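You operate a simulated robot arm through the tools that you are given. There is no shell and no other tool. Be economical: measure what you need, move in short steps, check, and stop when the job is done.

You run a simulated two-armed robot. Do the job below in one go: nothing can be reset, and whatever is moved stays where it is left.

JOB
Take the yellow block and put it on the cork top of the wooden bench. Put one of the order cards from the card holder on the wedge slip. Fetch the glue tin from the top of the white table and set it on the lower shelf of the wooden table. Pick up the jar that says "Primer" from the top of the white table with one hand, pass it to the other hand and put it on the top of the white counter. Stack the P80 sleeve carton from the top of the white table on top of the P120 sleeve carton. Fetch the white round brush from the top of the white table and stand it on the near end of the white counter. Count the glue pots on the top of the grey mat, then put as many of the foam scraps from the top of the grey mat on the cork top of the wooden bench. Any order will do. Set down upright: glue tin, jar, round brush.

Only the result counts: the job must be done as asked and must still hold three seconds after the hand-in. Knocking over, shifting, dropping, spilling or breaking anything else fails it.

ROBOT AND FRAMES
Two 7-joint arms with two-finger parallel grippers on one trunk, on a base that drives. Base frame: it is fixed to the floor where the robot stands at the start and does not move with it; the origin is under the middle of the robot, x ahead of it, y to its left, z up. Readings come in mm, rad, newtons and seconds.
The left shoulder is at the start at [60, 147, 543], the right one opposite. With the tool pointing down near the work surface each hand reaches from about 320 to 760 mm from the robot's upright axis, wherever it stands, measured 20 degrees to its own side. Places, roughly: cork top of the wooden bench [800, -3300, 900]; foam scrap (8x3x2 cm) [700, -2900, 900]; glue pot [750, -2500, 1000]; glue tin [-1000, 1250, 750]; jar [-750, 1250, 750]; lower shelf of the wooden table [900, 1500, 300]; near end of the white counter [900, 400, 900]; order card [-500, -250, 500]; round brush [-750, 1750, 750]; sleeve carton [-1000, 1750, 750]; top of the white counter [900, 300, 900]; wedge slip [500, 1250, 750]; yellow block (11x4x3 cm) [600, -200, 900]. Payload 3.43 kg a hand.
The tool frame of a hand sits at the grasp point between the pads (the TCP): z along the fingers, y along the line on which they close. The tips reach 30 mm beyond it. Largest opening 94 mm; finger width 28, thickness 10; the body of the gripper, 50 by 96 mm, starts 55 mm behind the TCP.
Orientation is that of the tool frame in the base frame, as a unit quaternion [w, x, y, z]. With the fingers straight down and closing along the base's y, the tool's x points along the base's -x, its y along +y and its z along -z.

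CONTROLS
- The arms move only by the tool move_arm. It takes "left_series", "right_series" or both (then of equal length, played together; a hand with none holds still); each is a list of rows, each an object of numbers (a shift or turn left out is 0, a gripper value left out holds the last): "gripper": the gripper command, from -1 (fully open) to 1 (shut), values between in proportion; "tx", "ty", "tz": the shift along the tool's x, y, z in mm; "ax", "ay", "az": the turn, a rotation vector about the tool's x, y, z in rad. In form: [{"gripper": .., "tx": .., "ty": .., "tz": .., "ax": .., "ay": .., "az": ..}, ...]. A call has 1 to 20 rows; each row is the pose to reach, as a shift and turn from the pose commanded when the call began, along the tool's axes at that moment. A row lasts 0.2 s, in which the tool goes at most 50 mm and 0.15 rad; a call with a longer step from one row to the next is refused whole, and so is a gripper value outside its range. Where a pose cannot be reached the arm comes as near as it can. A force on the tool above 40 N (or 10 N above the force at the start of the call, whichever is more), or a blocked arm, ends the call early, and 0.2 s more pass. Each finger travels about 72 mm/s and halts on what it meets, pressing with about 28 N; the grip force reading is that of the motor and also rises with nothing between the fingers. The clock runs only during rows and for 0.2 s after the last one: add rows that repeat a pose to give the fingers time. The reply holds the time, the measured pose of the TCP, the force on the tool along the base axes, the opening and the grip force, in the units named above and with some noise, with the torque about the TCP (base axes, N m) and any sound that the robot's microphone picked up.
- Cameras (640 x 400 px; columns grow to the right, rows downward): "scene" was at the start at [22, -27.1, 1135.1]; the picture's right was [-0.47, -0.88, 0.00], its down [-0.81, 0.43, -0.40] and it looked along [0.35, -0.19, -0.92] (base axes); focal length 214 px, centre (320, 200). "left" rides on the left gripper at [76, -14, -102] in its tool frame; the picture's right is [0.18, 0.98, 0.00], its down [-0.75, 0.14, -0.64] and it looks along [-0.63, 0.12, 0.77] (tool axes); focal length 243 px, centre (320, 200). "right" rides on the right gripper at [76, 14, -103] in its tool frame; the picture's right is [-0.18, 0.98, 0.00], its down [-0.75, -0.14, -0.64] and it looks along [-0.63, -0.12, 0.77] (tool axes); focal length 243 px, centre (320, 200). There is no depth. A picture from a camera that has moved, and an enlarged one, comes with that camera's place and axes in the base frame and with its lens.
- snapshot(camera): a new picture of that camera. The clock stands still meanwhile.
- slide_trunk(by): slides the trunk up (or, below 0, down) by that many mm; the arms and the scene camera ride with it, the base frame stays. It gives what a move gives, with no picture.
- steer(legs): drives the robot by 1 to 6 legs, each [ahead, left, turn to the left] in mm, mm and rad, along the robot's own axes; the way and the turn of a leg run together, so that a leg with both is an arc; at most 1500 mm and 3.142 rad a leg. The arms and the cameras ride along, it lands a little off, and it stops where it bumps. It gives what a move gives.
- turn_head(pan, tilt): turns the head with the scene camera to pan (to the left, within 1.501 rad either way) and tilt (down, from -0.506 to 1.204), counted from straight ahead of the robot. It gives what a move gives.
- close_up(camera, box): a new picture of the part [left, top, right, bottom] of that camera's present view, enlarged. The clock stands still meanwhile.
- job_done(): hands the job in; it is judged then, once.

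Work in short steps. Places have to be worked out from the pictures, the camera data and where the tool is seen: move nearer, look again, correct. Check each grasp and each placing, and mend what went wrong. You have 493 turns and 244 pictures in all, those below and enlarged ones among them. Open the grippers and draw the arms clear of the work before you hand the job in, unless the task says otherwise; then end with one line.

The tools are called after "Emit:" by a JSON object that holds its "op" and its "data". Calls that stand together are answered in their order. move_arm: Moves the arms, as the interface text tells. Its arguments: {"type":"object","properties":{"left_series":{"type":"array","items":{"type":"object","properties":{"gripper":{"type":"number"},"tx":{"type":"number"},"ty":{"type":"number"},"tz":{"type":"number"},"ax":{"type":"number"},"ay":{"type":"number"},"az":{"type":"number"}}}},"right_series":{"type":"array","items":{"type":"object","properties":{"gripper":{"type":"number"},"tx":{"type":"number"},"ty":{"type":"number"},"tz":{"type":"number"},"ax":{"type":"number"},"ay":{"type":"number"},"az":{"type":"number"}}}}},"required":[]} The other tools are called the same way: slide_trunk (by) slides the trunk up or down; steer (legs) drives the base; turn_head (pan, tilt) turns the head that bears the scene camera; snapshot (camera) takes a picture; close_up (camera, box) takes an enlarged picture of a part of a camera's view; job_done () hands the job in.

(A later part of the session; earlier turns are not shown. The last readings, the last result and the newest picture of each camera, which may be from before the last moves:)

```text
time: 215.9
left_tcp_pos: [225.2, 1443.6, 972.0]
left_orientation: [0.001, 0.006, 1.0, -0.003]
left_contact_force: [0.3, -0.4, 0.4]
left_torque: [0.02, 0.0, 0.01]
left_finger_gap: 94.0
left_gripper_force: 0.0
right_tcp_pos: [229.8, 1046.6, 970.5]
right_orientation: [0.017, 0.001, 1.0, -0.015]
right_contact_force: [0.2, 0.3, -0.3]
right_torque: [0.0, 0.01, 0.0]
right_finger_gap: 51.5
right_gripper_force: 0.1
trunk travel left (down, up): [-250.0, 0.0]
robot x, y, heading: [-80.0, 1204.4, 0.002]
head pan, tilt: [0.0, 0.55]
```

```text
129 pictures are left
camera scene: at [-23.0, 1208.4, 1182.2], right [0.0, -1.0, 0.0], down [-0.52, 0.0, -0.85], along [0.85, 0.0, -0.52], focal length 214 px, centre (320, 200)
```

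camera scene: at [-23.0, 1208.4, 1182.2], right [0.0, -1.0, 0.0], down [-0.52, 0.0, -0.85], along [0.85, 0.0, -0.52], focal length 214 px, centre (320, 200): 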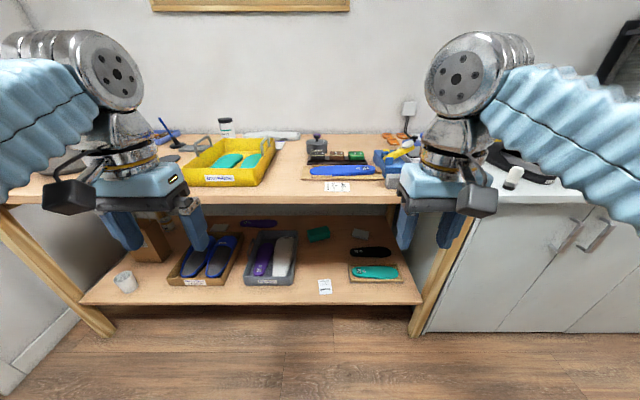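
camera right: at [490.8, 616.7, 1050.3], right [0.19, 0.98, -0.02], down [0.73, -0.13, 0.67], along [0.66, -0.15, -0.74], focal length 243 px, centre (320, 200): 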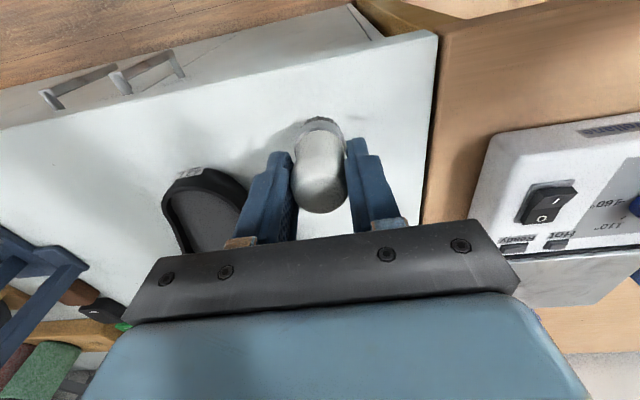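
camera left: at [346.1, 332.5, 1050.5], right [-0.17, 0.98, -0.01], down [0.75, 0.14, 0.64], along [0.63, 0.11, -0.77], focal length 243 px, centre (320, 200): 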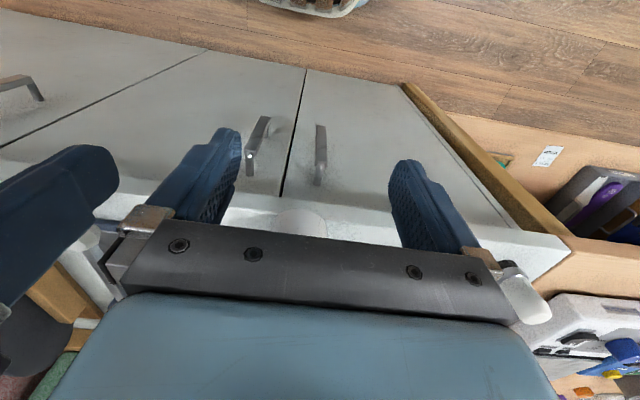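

Emit:
{"op": "close_up", "data": {"camera": "scene", "box": [130, 110, 430, 210]}}

Emit:
{"op": "close_up", "data": {"camera": "scene", "box": [80, 200, 440, 320]}}

```text
2.13 times, centred on (280, 160) of scene
camera zoom: at [-23.0, 1208.4, 1182.2], right [0.0, -1.0, 0.0], down [-0.52, 0.0, -0.85], along [0.85, 0.0, -0.52], focal length 458 px, centre (405, 285)
```

zoom: 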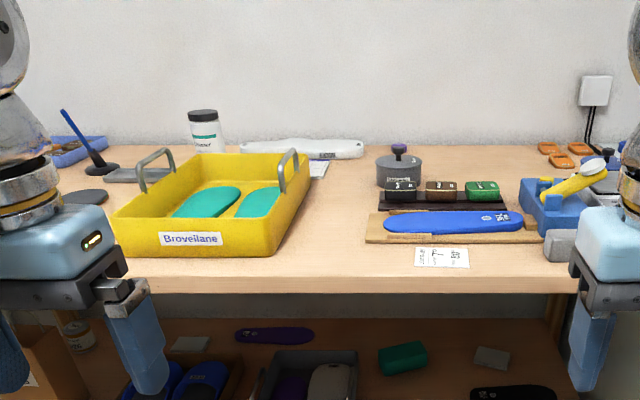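

```text
1.78 times, centred on (260, 260) of scene
camera zoom: at [-23.0, 1208.4, 1182.2], right [0.0, -1.0, 0.0], down [-0.52, 0.0, -0.85], along [0.85, 0.0, -0.52], focal length 381 px, centre (427, 93)
```

zoom: 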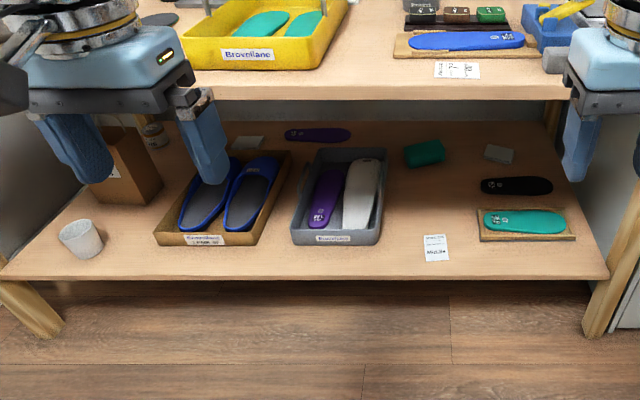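

There are printed slips; zoom in to read them.

Emit:
{"op": "close_up", "data": {"camera": "scene", "box": [315, 175, 365, 200]}}

Emit:
{"op": "close_up", "data": {"camera": "scene", "box": [305, 270, 345, 300]}}

```text
12.80 times, centred on (340, 188) of scene
camera zoom: at [-23.0, 1208.4, 1182.2], right [0.0, -1.0, 0.0], down [-0.52, 0.0, -0.85], along [0.85, 0.0, -0.52], focal length 2745 px, centre (64, 360)
```

zoom: 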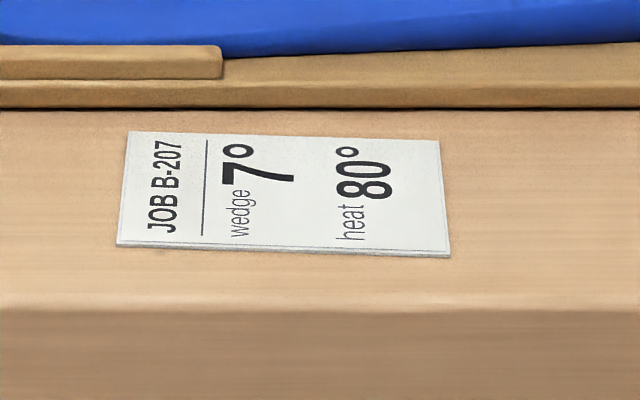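

```text
13.33 times, centred on (325, 285) of scene
camera zoom: at [-23.0, 1208.4, 1182.2], right [0.0, -1.0, 0.0], down [-0.52, 0.0, -0.85], along [0.85, 0.0, -0.52], focal length 2860 px, centre (253, -933)
```

zoom: 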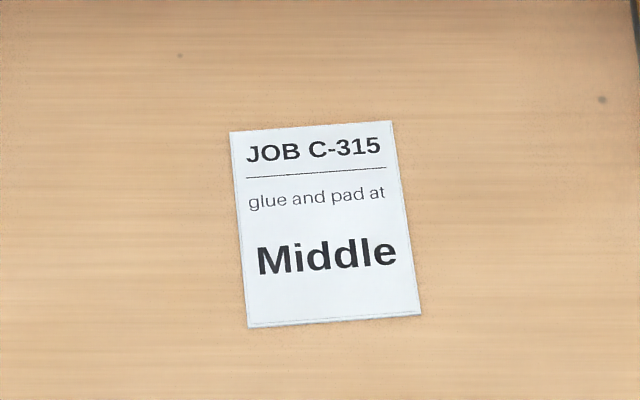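

The wedge slip is the "wedge 7°" slip at ≈(601,1152) on the wooden table. Lower shelf z≈290, free spot ≈(745,1200). First the glue tin: turn around and approach the white table.

Emit:
{"op": "steer", "data": {"legs": [[0, 0, 1.57], [0, 0, 1.57], [0, -130, 0], [250, 0, 0]]}}

Emit:
{"op": "turn_head", "data": {"pan": 0.2, "tilt": 0.65}}

Emit:
{"op": "snapshot", "data": {"camera": "scene"}}

Emit:
{"op": "snapshot", "data": {"camera": "left"}}

```text
time: 226.2
left_tcp_pos: [-638.5, 1098.5, 972.4]
left_orientation: [-0.002, 1.0, -0.003, -0.001]
left_contact_force: [0.6, 0.3, -0.1]
left_torque: [0.05, 0.04, -0.01]
left_finger_gap: 94.0
left_gripper_force: 0.0
right_tcp_pos: [-645.4, 1493.8, 969.9]
right_orientation: [-0.015, 1.0, 0.002, -0.016]
right_contact_force: [0.7, -0.4, 0.5]
right_torque: [-0.02, 0.02, -0.04]
right_finger_gap: 51.6
right_gripper_force: 0.0
trunk travel left (down, up): [-250.0, 0.0]
robot x, y, heading: [-337.0, 1335.4, -3.132]
head pan, tilt: [0.0, 0.55]
```

```text
time: 227.0
left_tcp_pos: [-639.3, 1098.9, 972.6]
left_orientation: [-0.002, 1.0, -0.002, -0.001]
left_contact_force: [1.1, -0.2, -0.2]
left_torque: [0.0, 0.01, 0.03]
left_finger_gap: 93.8
left_gripper_force: 0.1
right_tcp_pos: [-646.4, 1494.8, 970.6]
right_orientation: [-0.015, 1.0, 0.001, -0.016]
right_contact_force: [-0.2, 0.6, -0.4]
right_torque: [0.01, 0.0, 0.01]
right_finger_gap: 51.8
right_gripper_force: 0.1
trunk travel left (down, up): [-250.0, 0.0]
robot x, y, heading: [-329.8, 1335.6, -3.13]
head pan, tilt: [0.201, 0.649]
```

```text
124 pictures are left
camera scene: at [-387.1, 1318.7, 1173.4], right [-0.21, 0.98, 0.0], down [0.59, 0.12, -0.8], along [-0.78, -0.16, -0.6], focal length 214 px, centre (320, 200)
```

scene: 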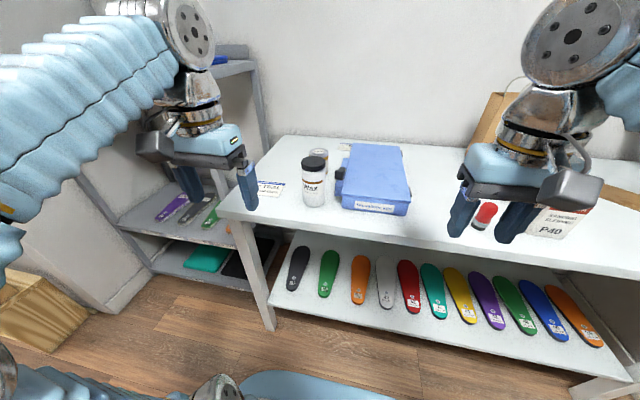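

```text
123 pictures are left
camera left: at [-561.5, 1111.2, 1074.0], right [0.18, -0.98, -0.01], down [-0.75, -0.14, 0.64], along [-0.63, -0.11, -0.77], focal length 243 px, centre (320, 200)
```

left: 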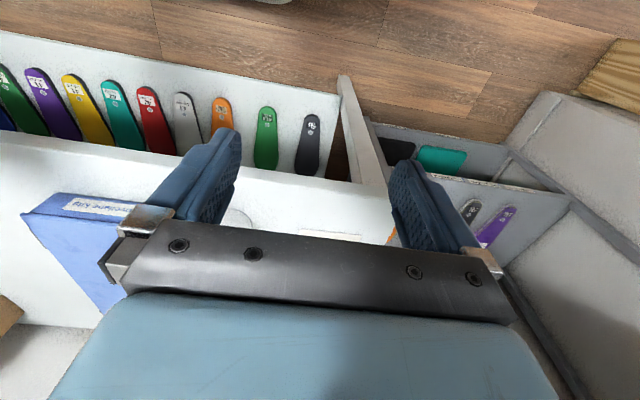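

The tin stands ~150 mm behind the Wax jar. I'll grip it vertically with the left hand. Driving closer and positioning the left hand over it.

Emit:
{"op": "steer", "data": {"legs": [[105, 0, -0.011]]}}

Emit:
{"op": "move_arm", "data": {"left_series": [{"tx": -40}, {"tx": -80}, {"tx": -115, "ty": -20, "tz": 5}, {"tx": -145, "ty": -40, "tz": 10}, {"tx": -160, "ty": -50, "tz": 15}]}}

Emit:
{"op": "snapshot", "data": {"camera": "left"}}

Emit:
{"op": "close_up", "data": {"camera": "scene", "box": [200, 90, 440, 240]}}

```text
time: 228.2
left_tcp_pos: [-746.3, 1101.0, 971.3]
left_orientation: [-0.002, 1.0, -0.008, -0.001]
left_contact_force: [0.6, -0.4, 0.2]
left_torque: [0.03, 0.0, 0.0]
left_finger_gap: 94.1
left_gripper_force: 0.0
right_tcp_pos: [-748.5, 1497.1, 971.0]
right_orientation: [-0.015, 1.0, -0.004, -0.017]
right_contact_force: [-0.3, 0.7, 0.1]
right_torque: [0.04, -0.03, -0.01]
right_finger_gap: 51.8
right_gripper_force: 0.0
trunk travel left (down, up): [-250.0, 0.0]
robot x, y, heading: [-434.7, 1335.6, 3.139]
head pan, tilt: [0.201, 0.649]
```

```text
time: 229.3
left_tcp_pos: [-906.2, 1153.9, 957.8]
left_orientation: [-0.003, 1.0, -0.006, -0.001]
left_contact_force: [0.3, -0.3, 0.1]
left_torque: [0.0, -0.01, -0.04]
left_finger_gap: 93.9
left_gripper_force: 0.1
right_tcp_pos: [-749.4, 1497.7, 971.3]
right_orientation: [-0.015, 1.0, -0.004, -0.017]
right_contact_force: [0.7, -0.5, 0.2]
right_torque: [-0.03, 0.0, -0.02]
right_finger_gap: 51.9
right_gripper_force: 0.1
trunk travel left (down, up): [-250.0, 0.0]
robot x, y, heading: [-434.9, 1337.6, 3.134]
head pan, tilt: [0.201, 0.649]
```

```text
122 pictures are left
camera left: at [-828.6, 1165.2, 1059.0], right [0.17, -0.99, -0.01], down [-0.75, -0.13, 0.64], along [-0.63, -0.11, -0.77], focal length 243 px, centre (320, 200)
```

left: 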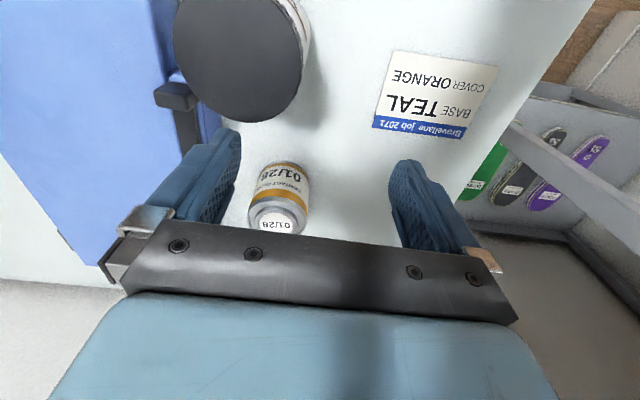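

```text
2.67 times, centred on (320, 165) of scene
camera zoom: at [-491.6, 1319.0, 1173.4], right [-0.2, 0.98, 0.0], down [0.59, 0.12, -0.8], along [-0.78, -0.16, -0.6], focal length 572 px, centre (320, 293)
```

zoom: 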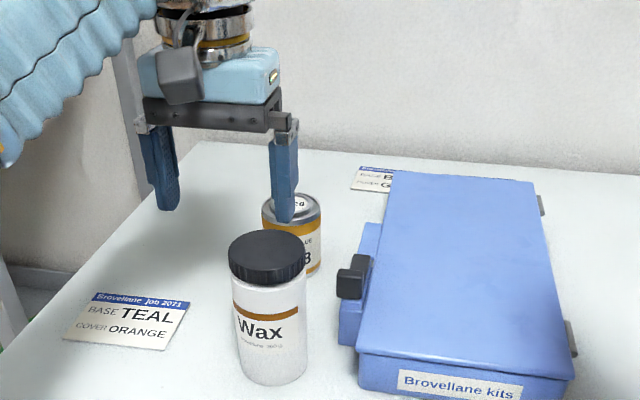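

Tin axis ≈(-1004,1181), top z≈891. Move forward to x≈-950 first, then descend in front of it with fingers straddling.

Emit:
{"op": "move_arm", "data": {"left_series": [{"tx": -25, "ty": -12, "tz": 8}, {"tx": -46, "ty": -28, "tz": 18}, {"tx": -46, "ty": -28, "tz": 45}, {"tx": -46, "ty": -28, "tz": 75}, {"tx": -46, "ty": -28, "tz": 88}]}}

Emit:
{"op": "snapshot", "data": {"camera": "left"}}

```text
time: 230.6
left_tcp_pos: [-950.2, 1183.3, 869.2]
left_orientation: [-0.003, 1.0, -0.007, 0.0]
left_contact_force: [1.2, 0.4, 0.4]
left_torque: [-0.01, 0.01, -0.04]
left_finger_gap: 94.1
left_gripper_force: 0.0
right_tcp_pos: [-749.8, 1499.6, 969.4]
right_orientation: [-0.014, 1.0, -0.004, -0.016]
right_contact_force: [-0.2, 0.4, -0.3]
right_torque: [0.01, -0.01, 0.02]
right_finger_gap: 51.8
right_gripper_force: 0.1
trunk travel left (down, up): [-250.0, 0.0]
robot x, y, heading: [-435.3, 1335.3, 3.137]
head pan, tilt: [0.201, 0.649]
```

```text
120 pictures are left
camera left: at [-873.7, 1195.5, 971.2], right [0.17, -0.99, -0.01], down [-0.75, -0.13, 0.64], along [-0.63, -0.1, -0.77], focal length 243 px, centre (320, 200)
```

left: 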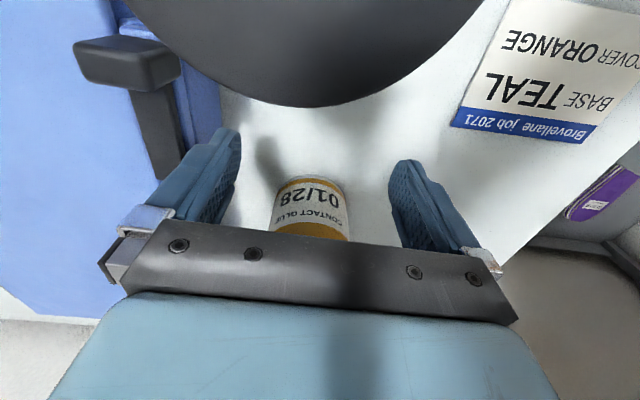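

Straddling correctly. Move 58 mm forward and close on the tin.

Emit:
{"op": "move_arm", "data": {"left_series": [{"tx": -20, "ty": -1}, {"tx": -40, "ty": -2}, {"tx": -58, "ty": -2}, {"tx": -58, "ty": -2, "gripper": -0.4}, {"tx": -58, "ty": -2, "gripper": 0.6}, {"tx": -58, "ty": -2, "gripper": 0.6}, {"tx": -58, "ty": -2, "gripper": 0.6}]}}

Emit:
{"op": "snapshot", "data": {"camera": "left"}}

```text
time: 232.2
left_tcp_pos: [-1008.1, 1184.6, 869.1]
left_orientation: [-0.003, 1.0, -0.008, -0.001]
left_contact_force: [-0.5, -1.2, 3.6]
left_torque: [-0.29, 0.05, -0.05]
left_finger_gap: 66.6
left_gripper_force: 28.1
right_tcp_pos: [-748.3, 1496.3, 969.4]
right_orientation: [-0.014, 1.0, -0.004, -0.016]
right_contact_force: [-0.5, 0.7, -0.8]
right_torque: [-0.01, 0.0, 0.02]
right_finger_gap: 51.6
right_gripper_force: 0.0
trunk travel left (down, up): [-250.0, 0.0]
robot x, y, heading: [-437.0, 1334.1, 3.139]
head pan, tilt: [0.201, 0.649]
```

```text
119 pictures are left
camera left: at [-932.1, 1196.8, 971.8], right [0.17, -0.99, -0.01], down [-0.75, -0.13, 0.64], along [-0.63, -0.1, -0.77], focal length 243 px, centre (320, 200)
```

left: 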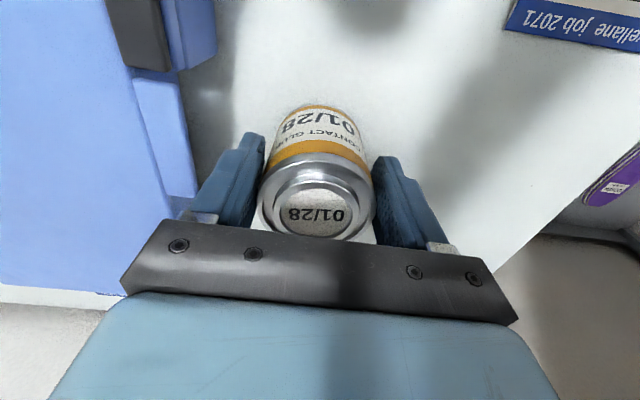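

Gripped (66.6 mm). Lift ~18 mm, shift left away from the Wax jar, then pull back and up.

Emit:
{"op": "move_arm", "data": {"left_series": [{"tz": -8}, {"tz": -17}, {"ty": 30, "tz": -18}, {"ty": 65, "tz": -18}, {"ty": 98, "tz": -18}, {"tx": 35, "ty": 98, "tz": -25}, {"tx": 75, "ty": 98, "tz": -35}, {"tx": 115, "ty": 98, "tz": -50}, {"tx": 155, "ty": 98, "tz": -65}, {"tx": 195, "ty": 98, "tz": -80}, {"tx": 230, "ty": 98, "tz": -95}]}}

Emit:
{"op": "snapshot", "data": {"camera": "left"}}

Emit:
{"op": "snapshot", "data": {"camera": "scene"}}

```text
time: 234.6
left_tcp_pos: [-781.0, 1083.1, 964.5]
left_orientation: [-0.002, 1.0, -0.008, -0.001]
left_contact_force: [-1.1, -0.1, -2.2]
left_torque: [0.0, -0.02, 0.0]
left_finger_gap: 66.3
left_gripper_force: 28.3
right_tcp_pos: [-749.2, 1496.7, 970.0]
right_orientation: [-0.015, 1.0, -0.004, -0.016]
right_contact_force: [-1.0, -0.9, 0.1]
right_torque: [-0.04, -0.01, 0.0]
right_finger_gap: 51.7
right_gripper_force: 0.1
trunk travel left (down, up): [-250.0, 0.0]
robot x, y, heading: [-435.1, 1333.2, 3.141]
head pan, tilt: [0.201, 0.649]
```

```text
118 pictures are left
camera left: at [-703.2, 1094.6, 1066.2], right [0.17, -0.99, -0.01], down [-0.75, -0.13, 0.64], along [-0.63, -0.1, -0.77], focal length 243 px, centre (320, 200)
```

left: 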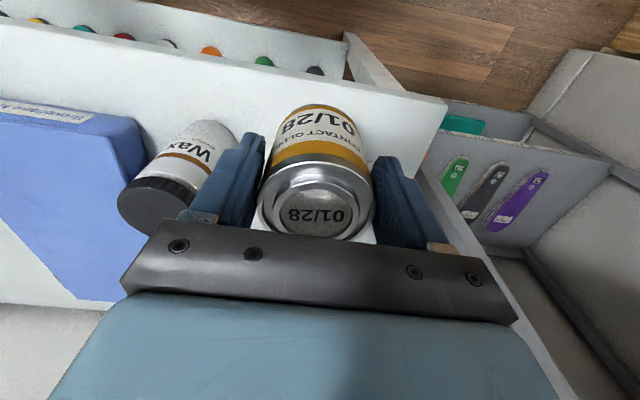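

```text
117 pictures are left
camera scene: at [-491.8, 1318.9, 1173.4], right [-0.2, 0.98, 0.0], down [0.59, 0.12, -0.8], along [-0.78, -0.16, -0.6], focal length 214 px, centre (320, 200)
```

scene: 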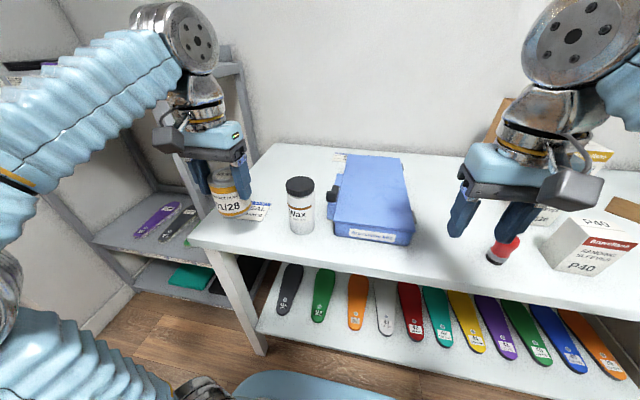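

Tin secured. Back off, turn around to the wooden table, and align.

Emit:
{"op": "steer", "data": {"legs": [[-350, 0, 0], [0, 0, 1.571], [0, 0, 1.571], [0, -270, 0]]}}

Emit:
{"op": "slide_trunk", "data": {"by": -250}}

Emit:
{"op": "turn_head", "data": {"pan": 0.1, "tilt": 0.6}}

Emit:
{"op": "snapshot", "data": {"camera": "scene"}}

```text
time: 245.9
left_tcp_pos: [260.8, 1313.5, 965.3]
left_orientation: [0.001, 0.018, 1.0, -0.002]
left_contact_force: [1.1, -0.3, -2.9]
left_torque: [0.01, 0.03, -0.01]
left_finger_gap: 66.3
left_gripper_force: 28.1
right_tcp_pos: [221.9, 899.3, 971.2]
right_orientation: [0.017, 0.013, 1.0, -0.014]
right_contact_force: [0.6, -1.2, 0.2]
right_torque: [0.02, -0.03, 0.01]
right_finger_gap: 51.8
right_gripper_force: 0.0
trunk travel left (down, up): [-250.0, 0.0]
robot x, y, heading: [-90.2, 1068.6, -0.022]
head pan, tilt: [0.201, 0.649]
```

```text
time: 248.5
left_tcp_pos: [262.3, 1314.2, 714.7]
left_orientation: [0.001, 0.017, 1.0, -0.003]
left_contact_force: [0.0, -0.5, -2.2]
left_torque: [-0.03, -0.01, -0.02]
left_finger_gap: 66.3
left_gripper_force: 28.2
right_tcp_pos: [220.9, 900.0, 721.3]
right_orientation: [0.016, 0.013, 1.0, -0.015]
right_contact_force: [-0.6, -0.4, -0.4]
right_torque: [0.02, 0.0, 0.01]
right_finger_gap: 51.7
right_gripper_force: 0.1
trunk travel left (down, up): [0.0, 250.0]
robot x, y, heading: [-89.4, 1065.0, -0.025]
head pan, tilt: [0.201, 0.649]
```

```text
time: 249.2
left_tcp_pos: [260.8, 1313.8, 715.6]
left_orientation: [0.001, 0.018, 1.0, -0.003]
left_contact_force: [-0.2, 0.2, -2.5]
left_torque: [-0.01, 0.02, -0.01]
left_finger_gap: 66.4
left_gripper_force: 27.7
right_tcp_pos: [220.4, 900.0, 720.4]
right_orientation: [0.016, 0.013, 1.0, -0.016]
right_contact_force: [0.4, -1.0, 0.3]
right_torque: [0.05, 0.0, -0.03]
right_finger_gap: 51.6
right_gripper_force: 0.0
trunk travel left (down, up): [0.0, 250.0]
robot x, y, heading: [-88.3, 1066.2, -0.025]
head pan, tilt: [0.099, 0.6]
```

```text
116 pictures are left
camera scene: at [-29.1, 1075.7, 927.7], right [0.08, -1.0, 0.0], down [-0.56, -0.04, -0.82], along [0.82, 0.06, -0.57], focal length 214 px, centre (320, 200)
```

scene: 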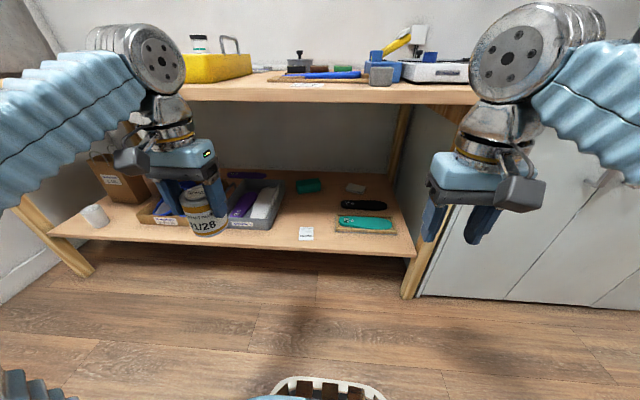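

Shelf z≈305, front edge x≈545, wedge slip at ≈(591,1153,856). Lower the left hand in front of the table to shelf-gap height, then drive in.

Emit:
{"op": "move_arm", "data": {"left_series": [{"ty": -10, "tz": 40}, {"ty": -25, "tz": 80}, {"ty": -40, "tz": 120}, {"ty": -55, "tz": 160}, {"ty": -70, "tz": 200}, {"ty": -85, "tz": 240}, {"ty": -100, "tz": 280}, {"ty": -110, "tz": 310}]}}

Emit:
{"op": "steer", "data": {"legs": [[0, 0, 0.024], [215, 0, 0]]}}

Emit:
{"op": "snapshot", "data": {"camera": "scene"}}

Emit:
{"op": "snapshot", "data": {"camera": "left"}}

```text
time: 251.0
left_tcp_pos: [255.5, 1201.4, 405.5]
left_orientation: [0.001, 0.017, 1.0, -0.003]
left_contact_force: [-0.7, 0.2, -2.0]
left_torque: [0.02, 0.02, 0.0]
left_finger_gap: 66.4
left_gripper_force: 28.0
right_tcp_pos: [220.7, 898.4, 719.3]
right_orientation: [0.017, 0.013, 1.0, -0.015]
right_contact_force: [-0.7, -0.2, -0.5]
right_torque: [0.01, 0.03, -0.01]
right_finger_gap: 51.5
right_gripper_force: 0.0
trunk travel left (down, up): [0.0, 250.0]
robot x, y, heading: [-82.2, 1069.6, -0.025]
head pan, tilt: [0.099, 0.6]
```

```text
time: 253.0
left_tcp_pos: [469.4, 1212.3, 406.4]
left_orientation: [0.001, 0.003, 1.0, -0.003]
left_contact_force: [0.7, 0.1, -3.0]
left_torque: [0.0, 0.0, 0.04]
left_finger_gap: 66.5
left_gripper_force: 28.7
right_tcp_pos: [442.3, 908.5, 721.1]
right_orientation: [0.016, -0.001, 1.0, -0.014]
right_contact_force: [0.2, 0.2, 0.0]
right_torque: [-0.01, -0.01, -0.01]
right_finger_gap: 51.6
right_gripper_force: 0.0
trunk travel left (down, up): [0.0, 250.0]
robot x, y, heading: [127.7, 1069.0, 0.001]
head pan, tilt: [0.099, 0.6]
```

```text
115 pictures are left
camera scene: at [186.3, 1077.9, 927.7], right [0.1, -0.99, 0.0], down [-0.56, -0.06, -0.82], along [0.82, 0.09, -0.57], focal length 214 px, centre (320, 200)
```

scene: 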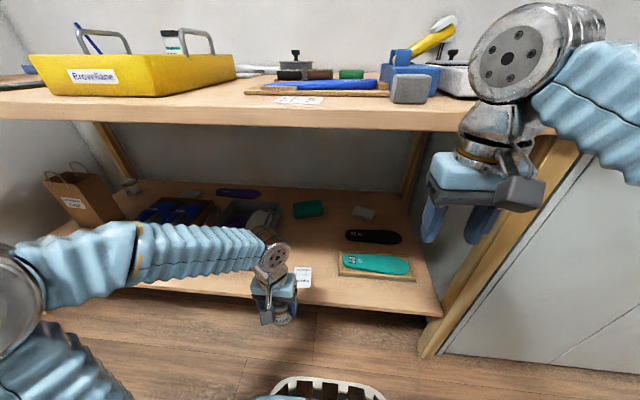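

```text
114 pictures are left
camera left: at [392.9, 1198.0, 507.7], right [-0.18, 0.98, -0.01], down [0.75, 0.14, 0.64], along [0.63, 0.11, -0.77], focal length 243 px, centre (320, 200)
```

left: 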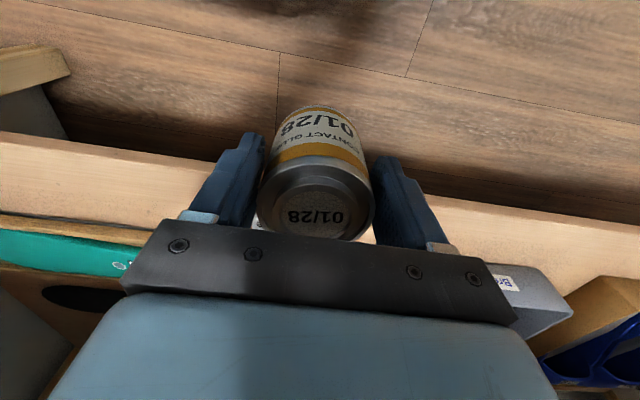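

Move forward into the shelf gap to x≈735.

Emit:
{"op": "move_arm", "data": {"left_series": [{"tx": -40, "ty": -4}, {"tx": -80, "ty": -8}, {"tx": -120, "ty": -12}, {"tx": -160, "ty": -12}, {"tx": -200, "ty": -12}, {"tx": -235, "ty": -12}, {"tx": -265, "ty": -12}]}}

Emit:
{"op": "snapshot", "data": {"camera": "left"}}

Emit:
{"op": "snapshot", "data": {"camera": "scene"}}

```text
time: 254.6
left_tcp_pos: [735.5, 1198.5, 405.2]
left_orientation: [0.001, 0.004, 1.0, -0.003]
left_contact_force: [-0.5, -0.3, -2.2]
left_torque: [-0.01, -0.01, -0.02]
left_finger_gap: 66.6
left_gripper_force: 28.1
right_tcp_pos: [441.5, 908.9, 720.3]
right_orientation: [0.016, 0.0, 1.0, -0.016]
right_contact_force: [-1.4, -1.1, 0.1]
right_torque: [0.02, 0.01, 0.02]
right_finger_gap: 51.7
right_gripper_force: 0.0
trunk travel left (down, up): [0.0, 250.0]
robot x, y, heading: [128.9, 1069.2, 0.005]
head pan, tilt: [0.099, 0.6]
```

```text
113 pictures are left
camera left: at [659.8, 1183.4, 507.2], right [-0.18, 0.98, -0.01], down [0.75, 0.14, 0.64], along [0.63, 0.11, -0.77], focal length 243 px, centre (320, 200)
```

left: 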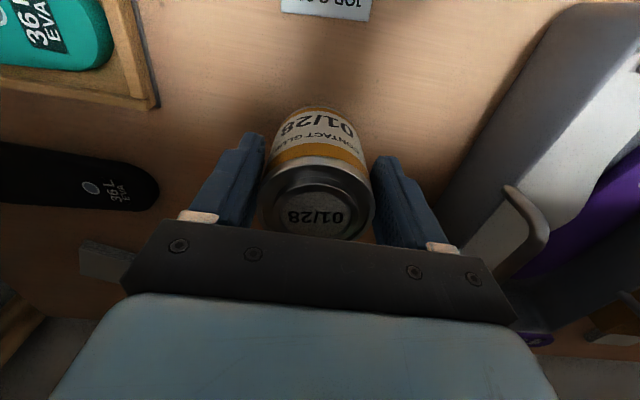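

```text
112 pictures are left
camera scene: at [186.2, 1077.9, 927.7], right [0.1, -0.99, 0.0], down [-0.56, -0.06, -0.82], along [0.82, 0.09, -0.57], focal length 214 px, centre (320, 200)
```

scene: 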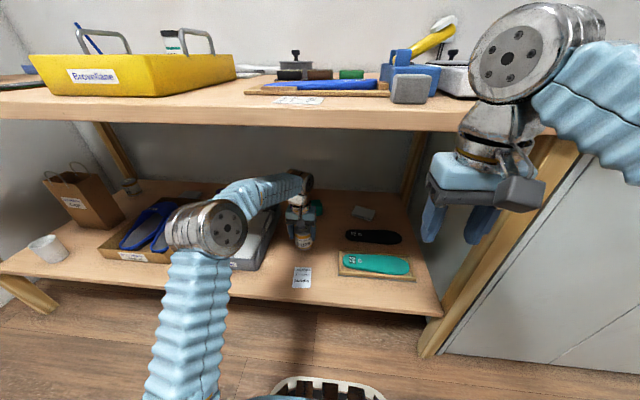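

Clear all around. Lower to contact on the shelf.

Emit:
{"op": "move_arm", "data": {"left_series": [{"tz": 15}, {"tz": 28}, {"tz": 34}, {"tz": 37}, {"tz": 40}, {"tz": 42}]}}

```text
time: 256.0
left_tcp_pos: [734.3, 1197.5, 367.5]
left_orientation: [0.004, 0.003, 1.0, -0.004]
left_contact_force: [2.2, 1.1, 22.2]
left_torque: [0.05, -0.26, -0.13]
left_finger_gap: 67.2
left_gripper_force: 27.7
right_tcp_pos: [441.0, 908.3, 721.1]
right_orientation: [0.017, 0.0, 1.0, -0.015]
right_contact_force: [0.0, -0.3, 0.0]
right_torque: [0.01, 0.01, 0.01]
right_finger_gap: 51.8
right_gripper_force: 0.2
trunk travel left (down, up): [0.0, 250.0]
robot x, y, heading: [129.0, 1068.2, 0.005]
head pan, tilt: [0.099, 0.6]
```

Contact at 22 N. Release, rise, and withdraw.

Emit:
{"op": "move_arm", "data": {"left_series": [{"tz": -2, "gripper": -0.7}, {"tz": -2, "gripper": -0.9}, {"tz": -2, "gripper": -0.9}, {"tz": -30}, {"tz": -65}, {"tz": -90}, {"tx": 40, "tz": -95}, {"tx": 80, "tz": -95}, {"tx": 120, "tz": -95}, {"tx": 160, "tz": -95}, {"tx": 200, "tz": -95}, {"tx": 240, "tz": -95}, {"tx": 280, "tz": -95}]}}

Emit:
{"op": "snapshot", "data": {"camera": "scene"}}

```text
time: 258.8
left_tcp_pos: [454.1, 1198.7, 460.9]
left_orientation: [0.001, 0.003, 1.0, -0.002]
left_contact_force: [0.7, 0.0, 0.5]
left_torque: [0.0, 0.0, 0.0]
left_finger_gap: 89.2
left_gripper_force: 0.0
right_tcp_pos: [441.9, 908.5, 721.2]
right_orientation: [0.016, 0.001, 1.0, -0.015]
right_contact_force: [0.9, 0.1, 0.5]
right_torque: [0.0, 0.01, -0.02]
right_finger_gap: 51.9
right_gripper_force: 0.1
trunk travel left (down, up): [0.0, 250.0]
robot x, y, heading: [129.6, 1066.5, 0.003]
head pan, tilt: [0.099, 0.6]
```

```text
111 pictures are left
camera scene: at [186.4, 1077.8, 927.7], right [0.1, -0.99, 0.0], down [-0.56, -0.06, -0.82], along [0.82, 0.09, -0.57], focal length 214 px, centre (320, 200)
```

scene: 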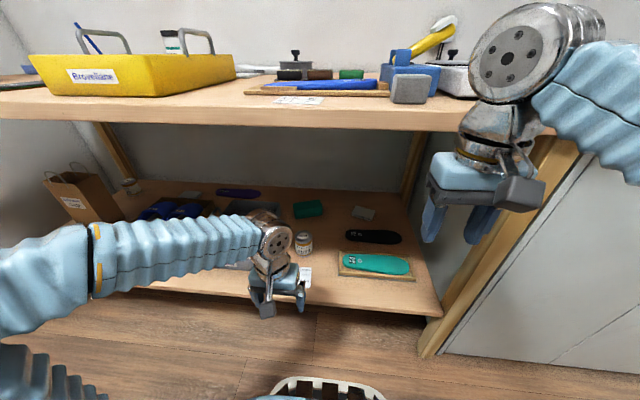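

Tin stands upright on the shelf. Back out, raise the left arm and trunk, and drive to the card holder.

Emit:
{"op": "steer", "data": {"legs": [[-200, 0, 0]]}}

Emit:
{"op": "slide_trunk", "data": {"by": 250}}

Emit:
{"op": "move_arm", "data": {"left_series": [{"ty": 20, "tz": -45}, {"ty": 40, "tz": -90}, {"ty": 60, "tz": -135}, {"ty": 80, "tz": -180}, {"ty": 90, "tz": -220}, {"ty": 100, "tz": -250}]}}

Emit:
{"op": "steer", "data": {"legs": [[0, 0, 1.571], [0, 0, 1.571], [0, 1400, 0]]}}

Emit:
{"op": "turn_head", "data": {"pan": -0.1, "tilt": 0.9}}

Emit:
{"op": "snapshot", "data": {"camera": "scene"}}

```text
time: 260.4
left_tcp_pos: [252.5, 1199.0, 460.3]
left_orientation: [0.0, 0.003, 1.0, -0.003]
left_contact_force: [-0.1, 0.5, -0.8]
left_torque: [-0.01, 0.0, -0.02]
left_finger_gap: 89.6
left_gripper_force: 0.1
right_tcp_pos: [239.5, 907.7, 720.6]
right_orientation: [0.017, 0.0, 1.0, -0.015]
right_contact_force: [0.1, -0.5, -0.2]
right_torque: [0.07, 0.0, 0.0]
right_finger_gap: 51.9
right_gripper_force: 0.0
trunk travel left (down, up): [0.0, 250.0]
robot x, y, heading: [-72.7, 1068.9, 0.006]
head pan, tilt: [0.099, 0.6]
```

```text
time: 263.0
left_tcp_pos: [253.2, 1198.9, 710.2]
left_orientation: [0.001, 0.004, 1.0, -0.002]
left_contact_force: [0.6, 0.0, -0.1]
left_torque: [-0.02, 0.02, -0.04]
left_finger_gap: 89.4
left_gripper_force: 0.1
right_tcp_pos: [240.9, 907.5, 970.7]
right_orientation: [0.017, 0.0, 1.0, -0.014]
right_contact_force: [-0.4, -0.1, 0.3]
right_torque: [-0.03, 0.01, 0.03]
right_finger_gap: 51.8
right_gripper_force: 0.1
trunk travel left (down, up): [-250.0, 0.0]
robot x, y, heading: [-73.7, 1067.7, 0.009]
head pan, tilt: [0.099, 0.6]
```

```text
time: 264.4
left_tcp_pos: [253.3, 1300.9, 960.3]
left_orientation: [0.001, 0.004, 1.0, -0.003]
left_contact_force: [0.4, -0.3, -0.9]
left_torque: [-0.03, -0.01, -0.01]
left_finger_gap: 89.3
left_gripper_force: 0.0
right_tcp_pos: [239.4, 908.7, 970.5]
right_orientation: [0.017, 0.0, 1.0, -0.015]
right_contact_force: [0.1, -0.5, 0.1]
right_torque: [0.01, 0.0, 0.01]
right_finger_gap: 51.6
right_gripper_force: 0.1
trunk travel left (down, up): [-250.0, 0.0]
robot x, y, heading: [-73.8, 1061.1, 0.005]
head pan, tilt: [0.099, 0.6]
```

```text
time: 278.9
left_tcp_pos: [-343.5, -534.5, 961.4]
left_orientation: [-0.002, 1.0, 0.009, 0.0]
left_contact_force: [0.0, 0.9, -0.5]
left_torque: [0.03, 0.0, 0.01]
left_finger_gap: 89.2
left_gripper_force: 0.1
right_tcp_pos: [-340.7, -142.6, 971.4]
right_orientation: [-0.015, 1.0, 0.013, -0.017]
right_contact_force: [-0.8, -0.4, 0.3]
right_torque: [0.03, 0.04, 0.01]
right_finger_gap: 51.9
right_gripper_force: 0.1
trunk travel left (down, up): [-250.0, 0.0]
robot x, y, heading: [-21.2, -292.5, -3.112]
head pan, tilt: [0.099, 0.6]
```

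```text
time: 279.7
left_tcp_pos: [-344.4, -536.0, 959.4]
left_orientation: [-0.003, 1.0, 0.009, -0.001]
left_contact_force: [-0.1, 0.1, -0.2]
left_torque: [-0.02, -0.01, 0.01]
left_finger_gap: 89.4
left_gripper_force: 0.1
right_tcp_pos: [-341.4, -142.6, 970.7]
right_orientation: [-0.015, 1.0, 0.014, -0.016]
right_contact_force: [-0.8, 0.3, -0.9]
right_torque: [-0.03, -0.01, 0.0]
right_finger_gap: 51.5
right_gripper_force: 0.0
trunk travel left (down, up): [-250.0, 0.0]
robot x, y, heading: [-23.7, -293.2, -3.112]
head pan, tilt: [-0.099, 0.901]
```

```text
110 pictures are left
camera scene: at [-68.1, -286.3, 1153.0], right [0.07, 1.0, 0.0], down [0.78, -0.05, -0.62], along [-0.62, 0.04, -0.78], focal length 214 px, centre (320, 200)
```

scene: 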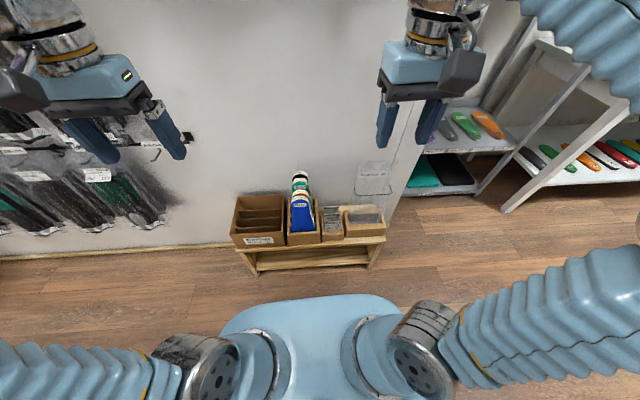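

Square up, lower the trunk, and bring the right hand to a viewing spot in front of/above the cards.

Emit:
{"op": "steer", "data": {"legs": [[0, 0, -0.029]]}}

Emit:
{"op": "slide_trunk", "data": {"by": -250}}

Emit:
{"op": "move_arm", "data": {"right_series": [{"tx": -20, "ty": 12, "tz": 30, "ax": -0.015, "ay": 0.017}, {"tx": -40, "ty": 25, "tz": 65, "ax": -0.03, "ay": 0.033}, {"tx": -60, "ty": 40, "tz": 100, "ax": -0.03, "ay": 0.033}, {"tx": -80, "ty": 55, "tz": 135, "ax": -0.03, "ay": 0.033}, {"tx": -89, "ty": 62, "tz": 161, "ax": -0.03, "ay": 0.033}]}}

Emit:
{"op": "snapshot", "data": {"camera": "right"}}

Emit:
{"op": "turn_head", "data": {"pan": -0.1, "tilt": 0.7}}

Emit:
{"op": "close_up", "data": {"camera": "scene", "box": [240, 130, 440, 260]}}

```text
time: 280.5
left_tcp_pos: [-350.4, -526.5, 960.4]
left_orientation: [-0.002, 1.0, -0.003, -0.001]
left_contact_force: [0.2, -0.1, 0.8]
left_torque: [0.01, -0.02, 0.0]
left_finger_gap: 89.3
left_gripper_force: 0.0
right_tcp_pos: [-335.5, -132.5, 969.7]
right_orientation: [-0.015, 1.0, -0.001, -0.017]
right_contact_force: [-0.2, 0.7, -0.2]
right_torque: [0.03, -0.02, -0.01]
right_finger_gap: 51.7
right_gripper_force: 0.0
trunk travel left (down, up): [-250.0, 0.0]
robot x, y, heading: [-23.5, -291.6, -3.133]
head pan, tilt: [-0.099, 0.901]
```

```text
time: 283.1
left_tcp_pos: [-349.9, -525.5, 709.9]
left_orientation: [-0.002, 1.0, -0.004, -0.001]
left_contact_force: [0.7, -0.5, -0.9]
left_torque: [0.0, -0.02, 0.03]
left_finger_gap: 89.3
left_gripper_force: 0.2
right_tcp_pos: [-336.3, -132.8, 720.2]
right_orientation: [-0.015, 1.0, -0.001, -0.016]
right_contact_force: [-1.6, -0.4, 0.3]
right_torque: [0.01, 0.01, 0.02]
right_finger_gap: 51.7
right_gripper_force: 0.1
trunk travel left (down, up): [0.0, 250.0]
robot x, y, heading: [-20.6, -295.4, -3.137]
head pan, tilt: [-0.099, 0.901]
```

```text
time: 284.2
left_tcp_pos: [-349.5, -525.2, 710.1]
left_orientation: [-0.002, 1.0, -0.004, 0.0]
left_contact_force: [0.8, 0.4, 0.7]
left_torque: [0.01, 0.05, -0.02]
left_finger_gap: 89.2
left_gripper_force: 0.1
right_tcp_pos: [-430.7, -188.8, 559.8]
right_orientation: [0.0, 1.0, -0.001, 0.001]
right_contact_force: [1.0, -0.3, -0.2]
right_torque: [0.02, 0.0, 0.02]
right_finger_gap: 51.4
right_gripper_force: 0.1
trunk travel left (down, up): [0.0, 250.0]
robot x, y, heading: [-22.5, -295.9, -3.14]
head pan, tilt: [-0.099, 0.901]
```

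```text
109 pictures are left
camera right: at [-354.9, -203.1, 661.1], right [-0.19, -0.98, 0.0], down [-0.75, 0.14, 0.64], along [-0.63, 0.12, -0.77], focal length 243 px, centre (320, 200)
```

right: 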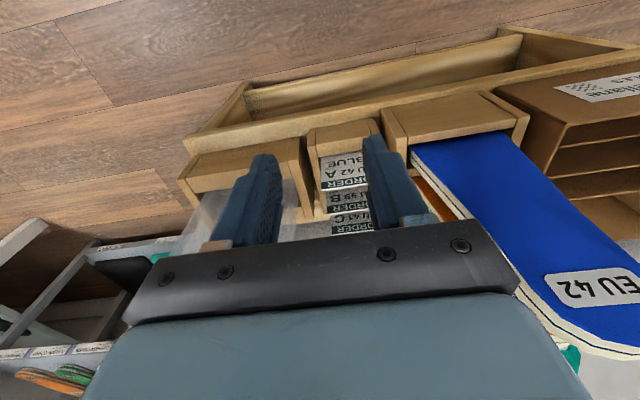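

```text
time: 285.0
left_tcp_pos: [-350.0, -525.9, 710.7]
left_orientation: [-0.003, 1.0, -0.004, -0.001]
left_contact_force: [-0.3, -1.3, 0.5]
left_torque: [0.05, -0.01, 0.05]
left_finger_gap: 89.5
left_gripper_force: 0.1
right_tcp_pos: [-431.6, -187.7, 559.6]
right_orientation: [0.0, 1.0, 0.0, 0.0]
right_contact_force: [-0.4, -0.2, -0.7]
right_torque: [0.0, 0.01, -0.04]
right_finger_gap: 51.8
right_gripper_force: 0.1
trunk travel left (down, up): [0.0, 250.0]
robot x, y, heading: [-21.9, -292.0, -3.139]
head pan, tilt: [-0.099, 0.7]
```

```text
3.08 times, centred on (340, 195) of scene
camera zoom: at [-77.3, -284.1, 919.0], right [0.1, 1.0, 0.0], down [0.64, -0.06, -0.76], along [-0.76, 0.07, -0.64], focal length 660 px, centre (258, 215)
```

zoom: 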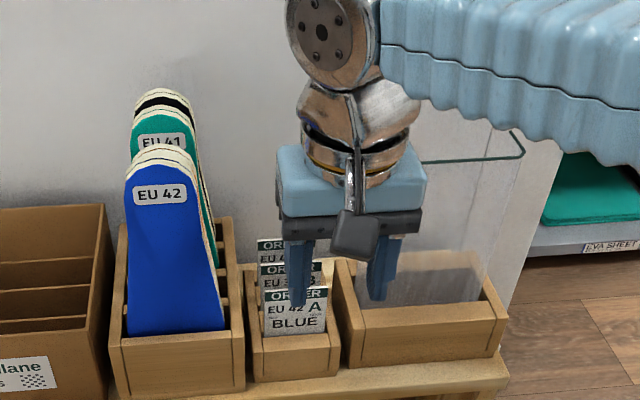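

Card A: x≈-524, y≈-203, top z≈443. I'll grip it by its side edges (closing along y). Move over it first, opened to ~80 mm.

Emit:
{"op": "move_arm", "data": {"right_series": [{"ty": 8, "gripper": -0.7}, {"tx": -30, "ty": 16}, {"tx": -65, "ty": 16}, {"tx": -93, "ty": 16}, {"tx": -93, "ty": 16, "tz": 25}, {"tx": -93, "ty": 16, "tz": 50}]}}

Emit:
{"op": "snapshot", "data": {"camera": "right"}}

Emit:
{"op": "close_up", "data": {"camera": "scene", "box": [260, 140, 420, 260]}}

```text
time: 286.4
left_tcp_pos: [-350.9, -526.0, 709.7]
left_orientation: [-0.003, 1.0, -0.004, -0.001]
left_contact_force: [0.7, -0.1, 0.0]
left_torque: [0.05, 0.0, 0.0]
left_finger_gap: 89.5
left_gripper_force: 0.0
right_tcp_pos: [-522.2, -206.6, 512.4]
right_orientation: [0.0, 1.0, -0.001, 0.001]
right_contact_force: [0.6, -0.2, 0.2]
right_torque: [0.0, -0.02, 0.02]
right_finger_gap: 79.8
right_gripper_force: 0.1
trunk travel left (down, up): [0.0, 250.0]
robot x, y, heading: [-24.3, -292.4, -3.138]
head pan, tilt: [-0.099, 0.7]
```

```text
107 pictures are left
camera right: at [-446.5, -220.5, 614.1], right [-0.19, -0.98, 0.0], down [-0.75, 0.14, 0.64], along [-0.63, 0.12, -0.77], focal length 243 px, centre (320, 200)
```

right: 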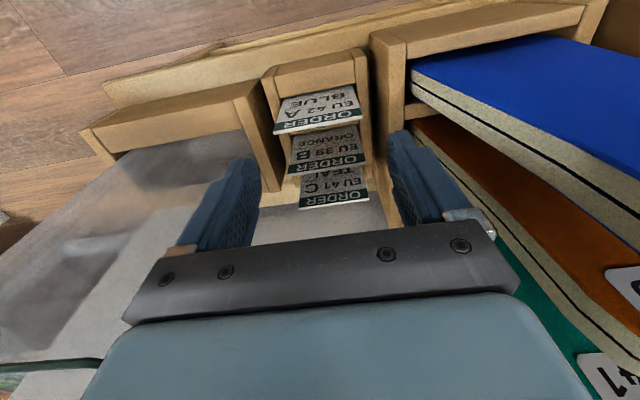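

```text
3.33 times, centred on (340, 200) of scene
camera zoom: at [-77.2, -284.1, 919.1], right [0.1, 1.0, 0.0], down [0.64, -0.06, -0.76], along [-0.76, 0.07, -0.64], focal length 715 px, centre (253, 200)
```

zoom: 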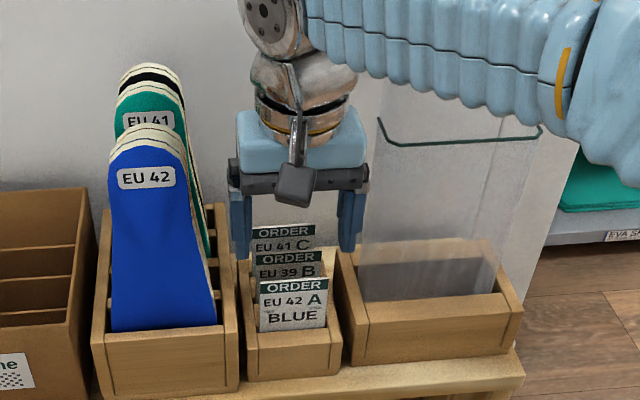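

Card spans y≈-236…-172 at x≈-520. Narrow the opening to ~74 mm, centre, and descend to TCP z≈440.

Emit:
{"op": "move_arm", "data": {"right_series": [{"tx": 2, "ty": -2, "gripper": -0.58}, {"tx": 2, "ty": -2, "tz": 20}, {"tx": 2, "ty": -2, "tz": 40}, {"tx": 2, "ty": -2, "tz": 55}]}}

Emit:
{"op": "snapshot", "data": {"camera": "right"}}

```text
time: 287.4
left_tcp_pos: [-350.4, -526.2, 710.1]
left_orientation: [-0.002, 1.0, -0.004, -0.001]
left_contact_force: [-0.2, -0.1, -1.0]
left_torque: [-0.01, 0.02, -0.02]
left_finger_gap: 89.3
left_gripper_force: 0.0
right_tcp_pos: [-521.2, -205.4, 455.0]
right_orientation: [0.0, 1.0, -0.001, 0.0]
right_contact_force: [-0.3, -0.1, -0.1]
right_torque: [-0.04, 0.0, -0.02]
right_finger_gap: 74.3
right_gripper_force: 0.0
trunk travel left (down, up): [0.0, 250.0]
robot x, y, heading: [-23.2, -297.2, -3.143]
head pan, tilt: [-0.099, 0.7]
```

```text
105 pictures are left
camera right: at [-444.9, -218.7, 557.9], right [-0.19, -0.98, 0.0], down [-0.75, 0.14, 0.64], along [-0.63, 0.12, -0.77], focal length 243 px, centre (320, 200)
```

right: 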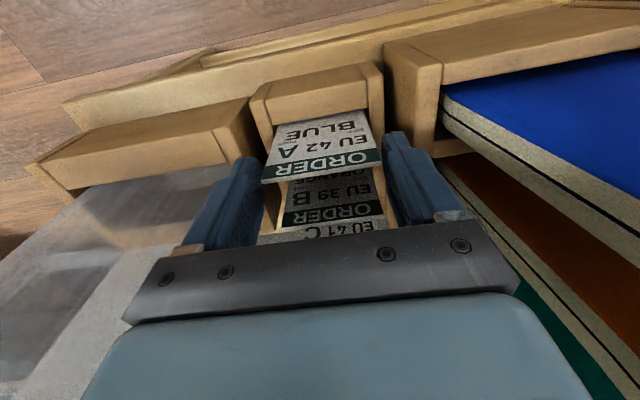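

Aligned. Descend 14 mm and close on the card's edges.

Emit:
{"op": "move_arm", "data": {"right_series": [{"tz": 7, "tx": 1}, {"tz": 15, "tx": 1}, {"tz": 15, "tx": 1, "gripper": -0.4}, {"tz": 15, "tx": 1, "gripper": 0}, {"tz": 15, "tx": 1, "gripper": 0}, {"tz": 15, "tx": 1, "gripper": 0}]}}

Emit:
{"op": "snapshot", "data": {"camera": "right"}}

```text
time: 288.8
left_tcp_pos: [-349.8, -525.9, 711.1]
left_orientation: [-0.003, 1.0, -0.004, -0.001]
left_contact_force: [0.3, -0.3, 0.0]
left_torque: [0.01, -0.03, 0.02]
left_finger_gap: 89.3
left_gripper_force: 0.0
right_tcp_pos: [-520.5, -203.2, 440.5]
right_orientation: [0.0, 1.0, -0.001, 0.0]
right_contact_force: [0.3, 0.3, -0.3]
right_torque: [0.01, -0.02, -0.01]
right_finger_gap: 60.7
right_gripper_force: 28.3
trunk travel left (down, up): [0.0, 250.0]
robot x, y, heading: [-21.4, -290.2, -3.137]
head pan, tilt: [-0.099, 0.7]
```

```text
104 pictures are left
camera right: at [-444.1, -219.1, 543.4], right [-0.19, -0.98, 0.0], down [-0.75, 0.14, 0.64], along [-0.63, 0.12, -0.77], focal length 243 px, centre (320, 200)
```

right: 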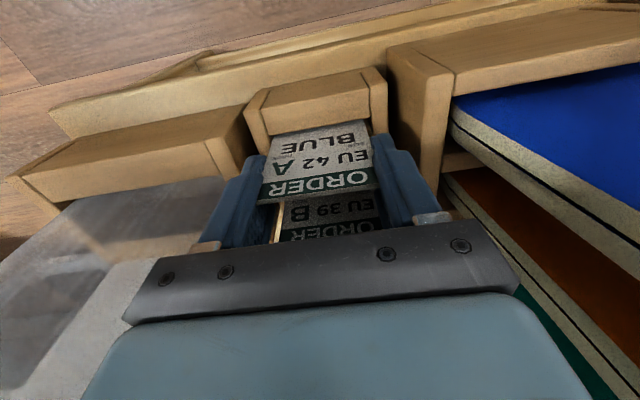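

Gripped (60.7 mm). Lift straight up.

Emit:
{"op": "move_arm", "data": {"right_series": [{"tz": -15}, {"tz": -35}, {"tz": -60}, {"tz": -90}, {"tz": -120}, {"tz": -150}]}}

Emit:
{"op": "snapshot", "data": {"camera": "right"}}

Emit:
{"op": "close_up", "data": {"camera": "scene", "box": [240, 100, 440, 260]}}

```text
time: 290.2
left_tcp_pos: [-350.0, -525.6, 710.6]
left_orientation: [-0.003, 1.0, -0.005, 0.0]
left_contact_force: [0.1, 0.4, -0.8]
left_torque: [-0.01, 0.0, -0.05]
left_finger_gap: 89.4
left_gripper_force: 0.0
right_tcp_pos: [-522.0, -203.7, 593.1]
right_orientation: [0.001, 1.0, -0.001, -0.001]
right_contact_force: [-0.1, -0.3, -0.2]
right_torque: [0.04, -0.01, -0.01]
right_finger_gap: 60.4
right_gripper_force: 28.2
trunk travel left (down, up): [0.0, 250.0]
robot x, y, heading: [-25.9, -290.2, -3.14]
head pan, tilt: [-0.099, 0.7]
```

```text
103 pictures are left
camera right: at [-445.6, -218.4, 695.2], right [-0.19, -0.98, 0.0], down [-0.75, 0.14, 0.64], along [-0.63, 0.12, -0.77], focal length 243 px, centre (320, 200)
```

right: 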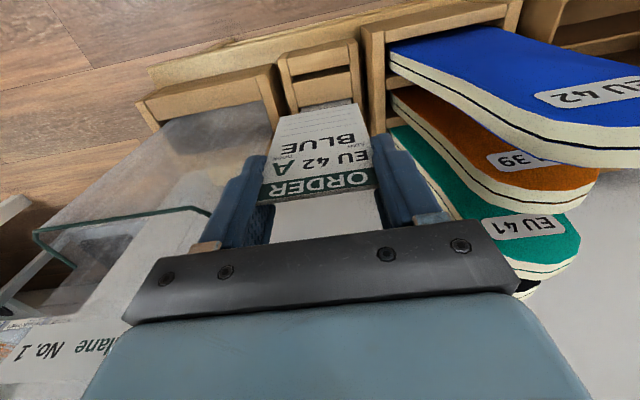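

```text
2.50 times, centred on (340, 180) of scene
camera zoom: at [-77.4, -284.1, 919.0], right [0.1, 1.0, 0.0], down [0.64, -0.06, -0.76], along [-0.76, 0.07, -0.64], focal length 536 px, centre (270, 250)
```

zoom: 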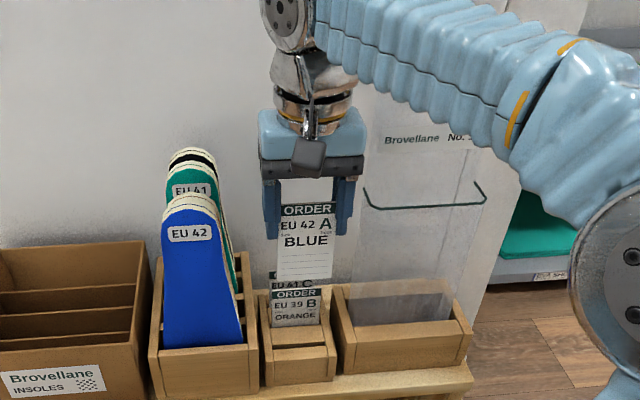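

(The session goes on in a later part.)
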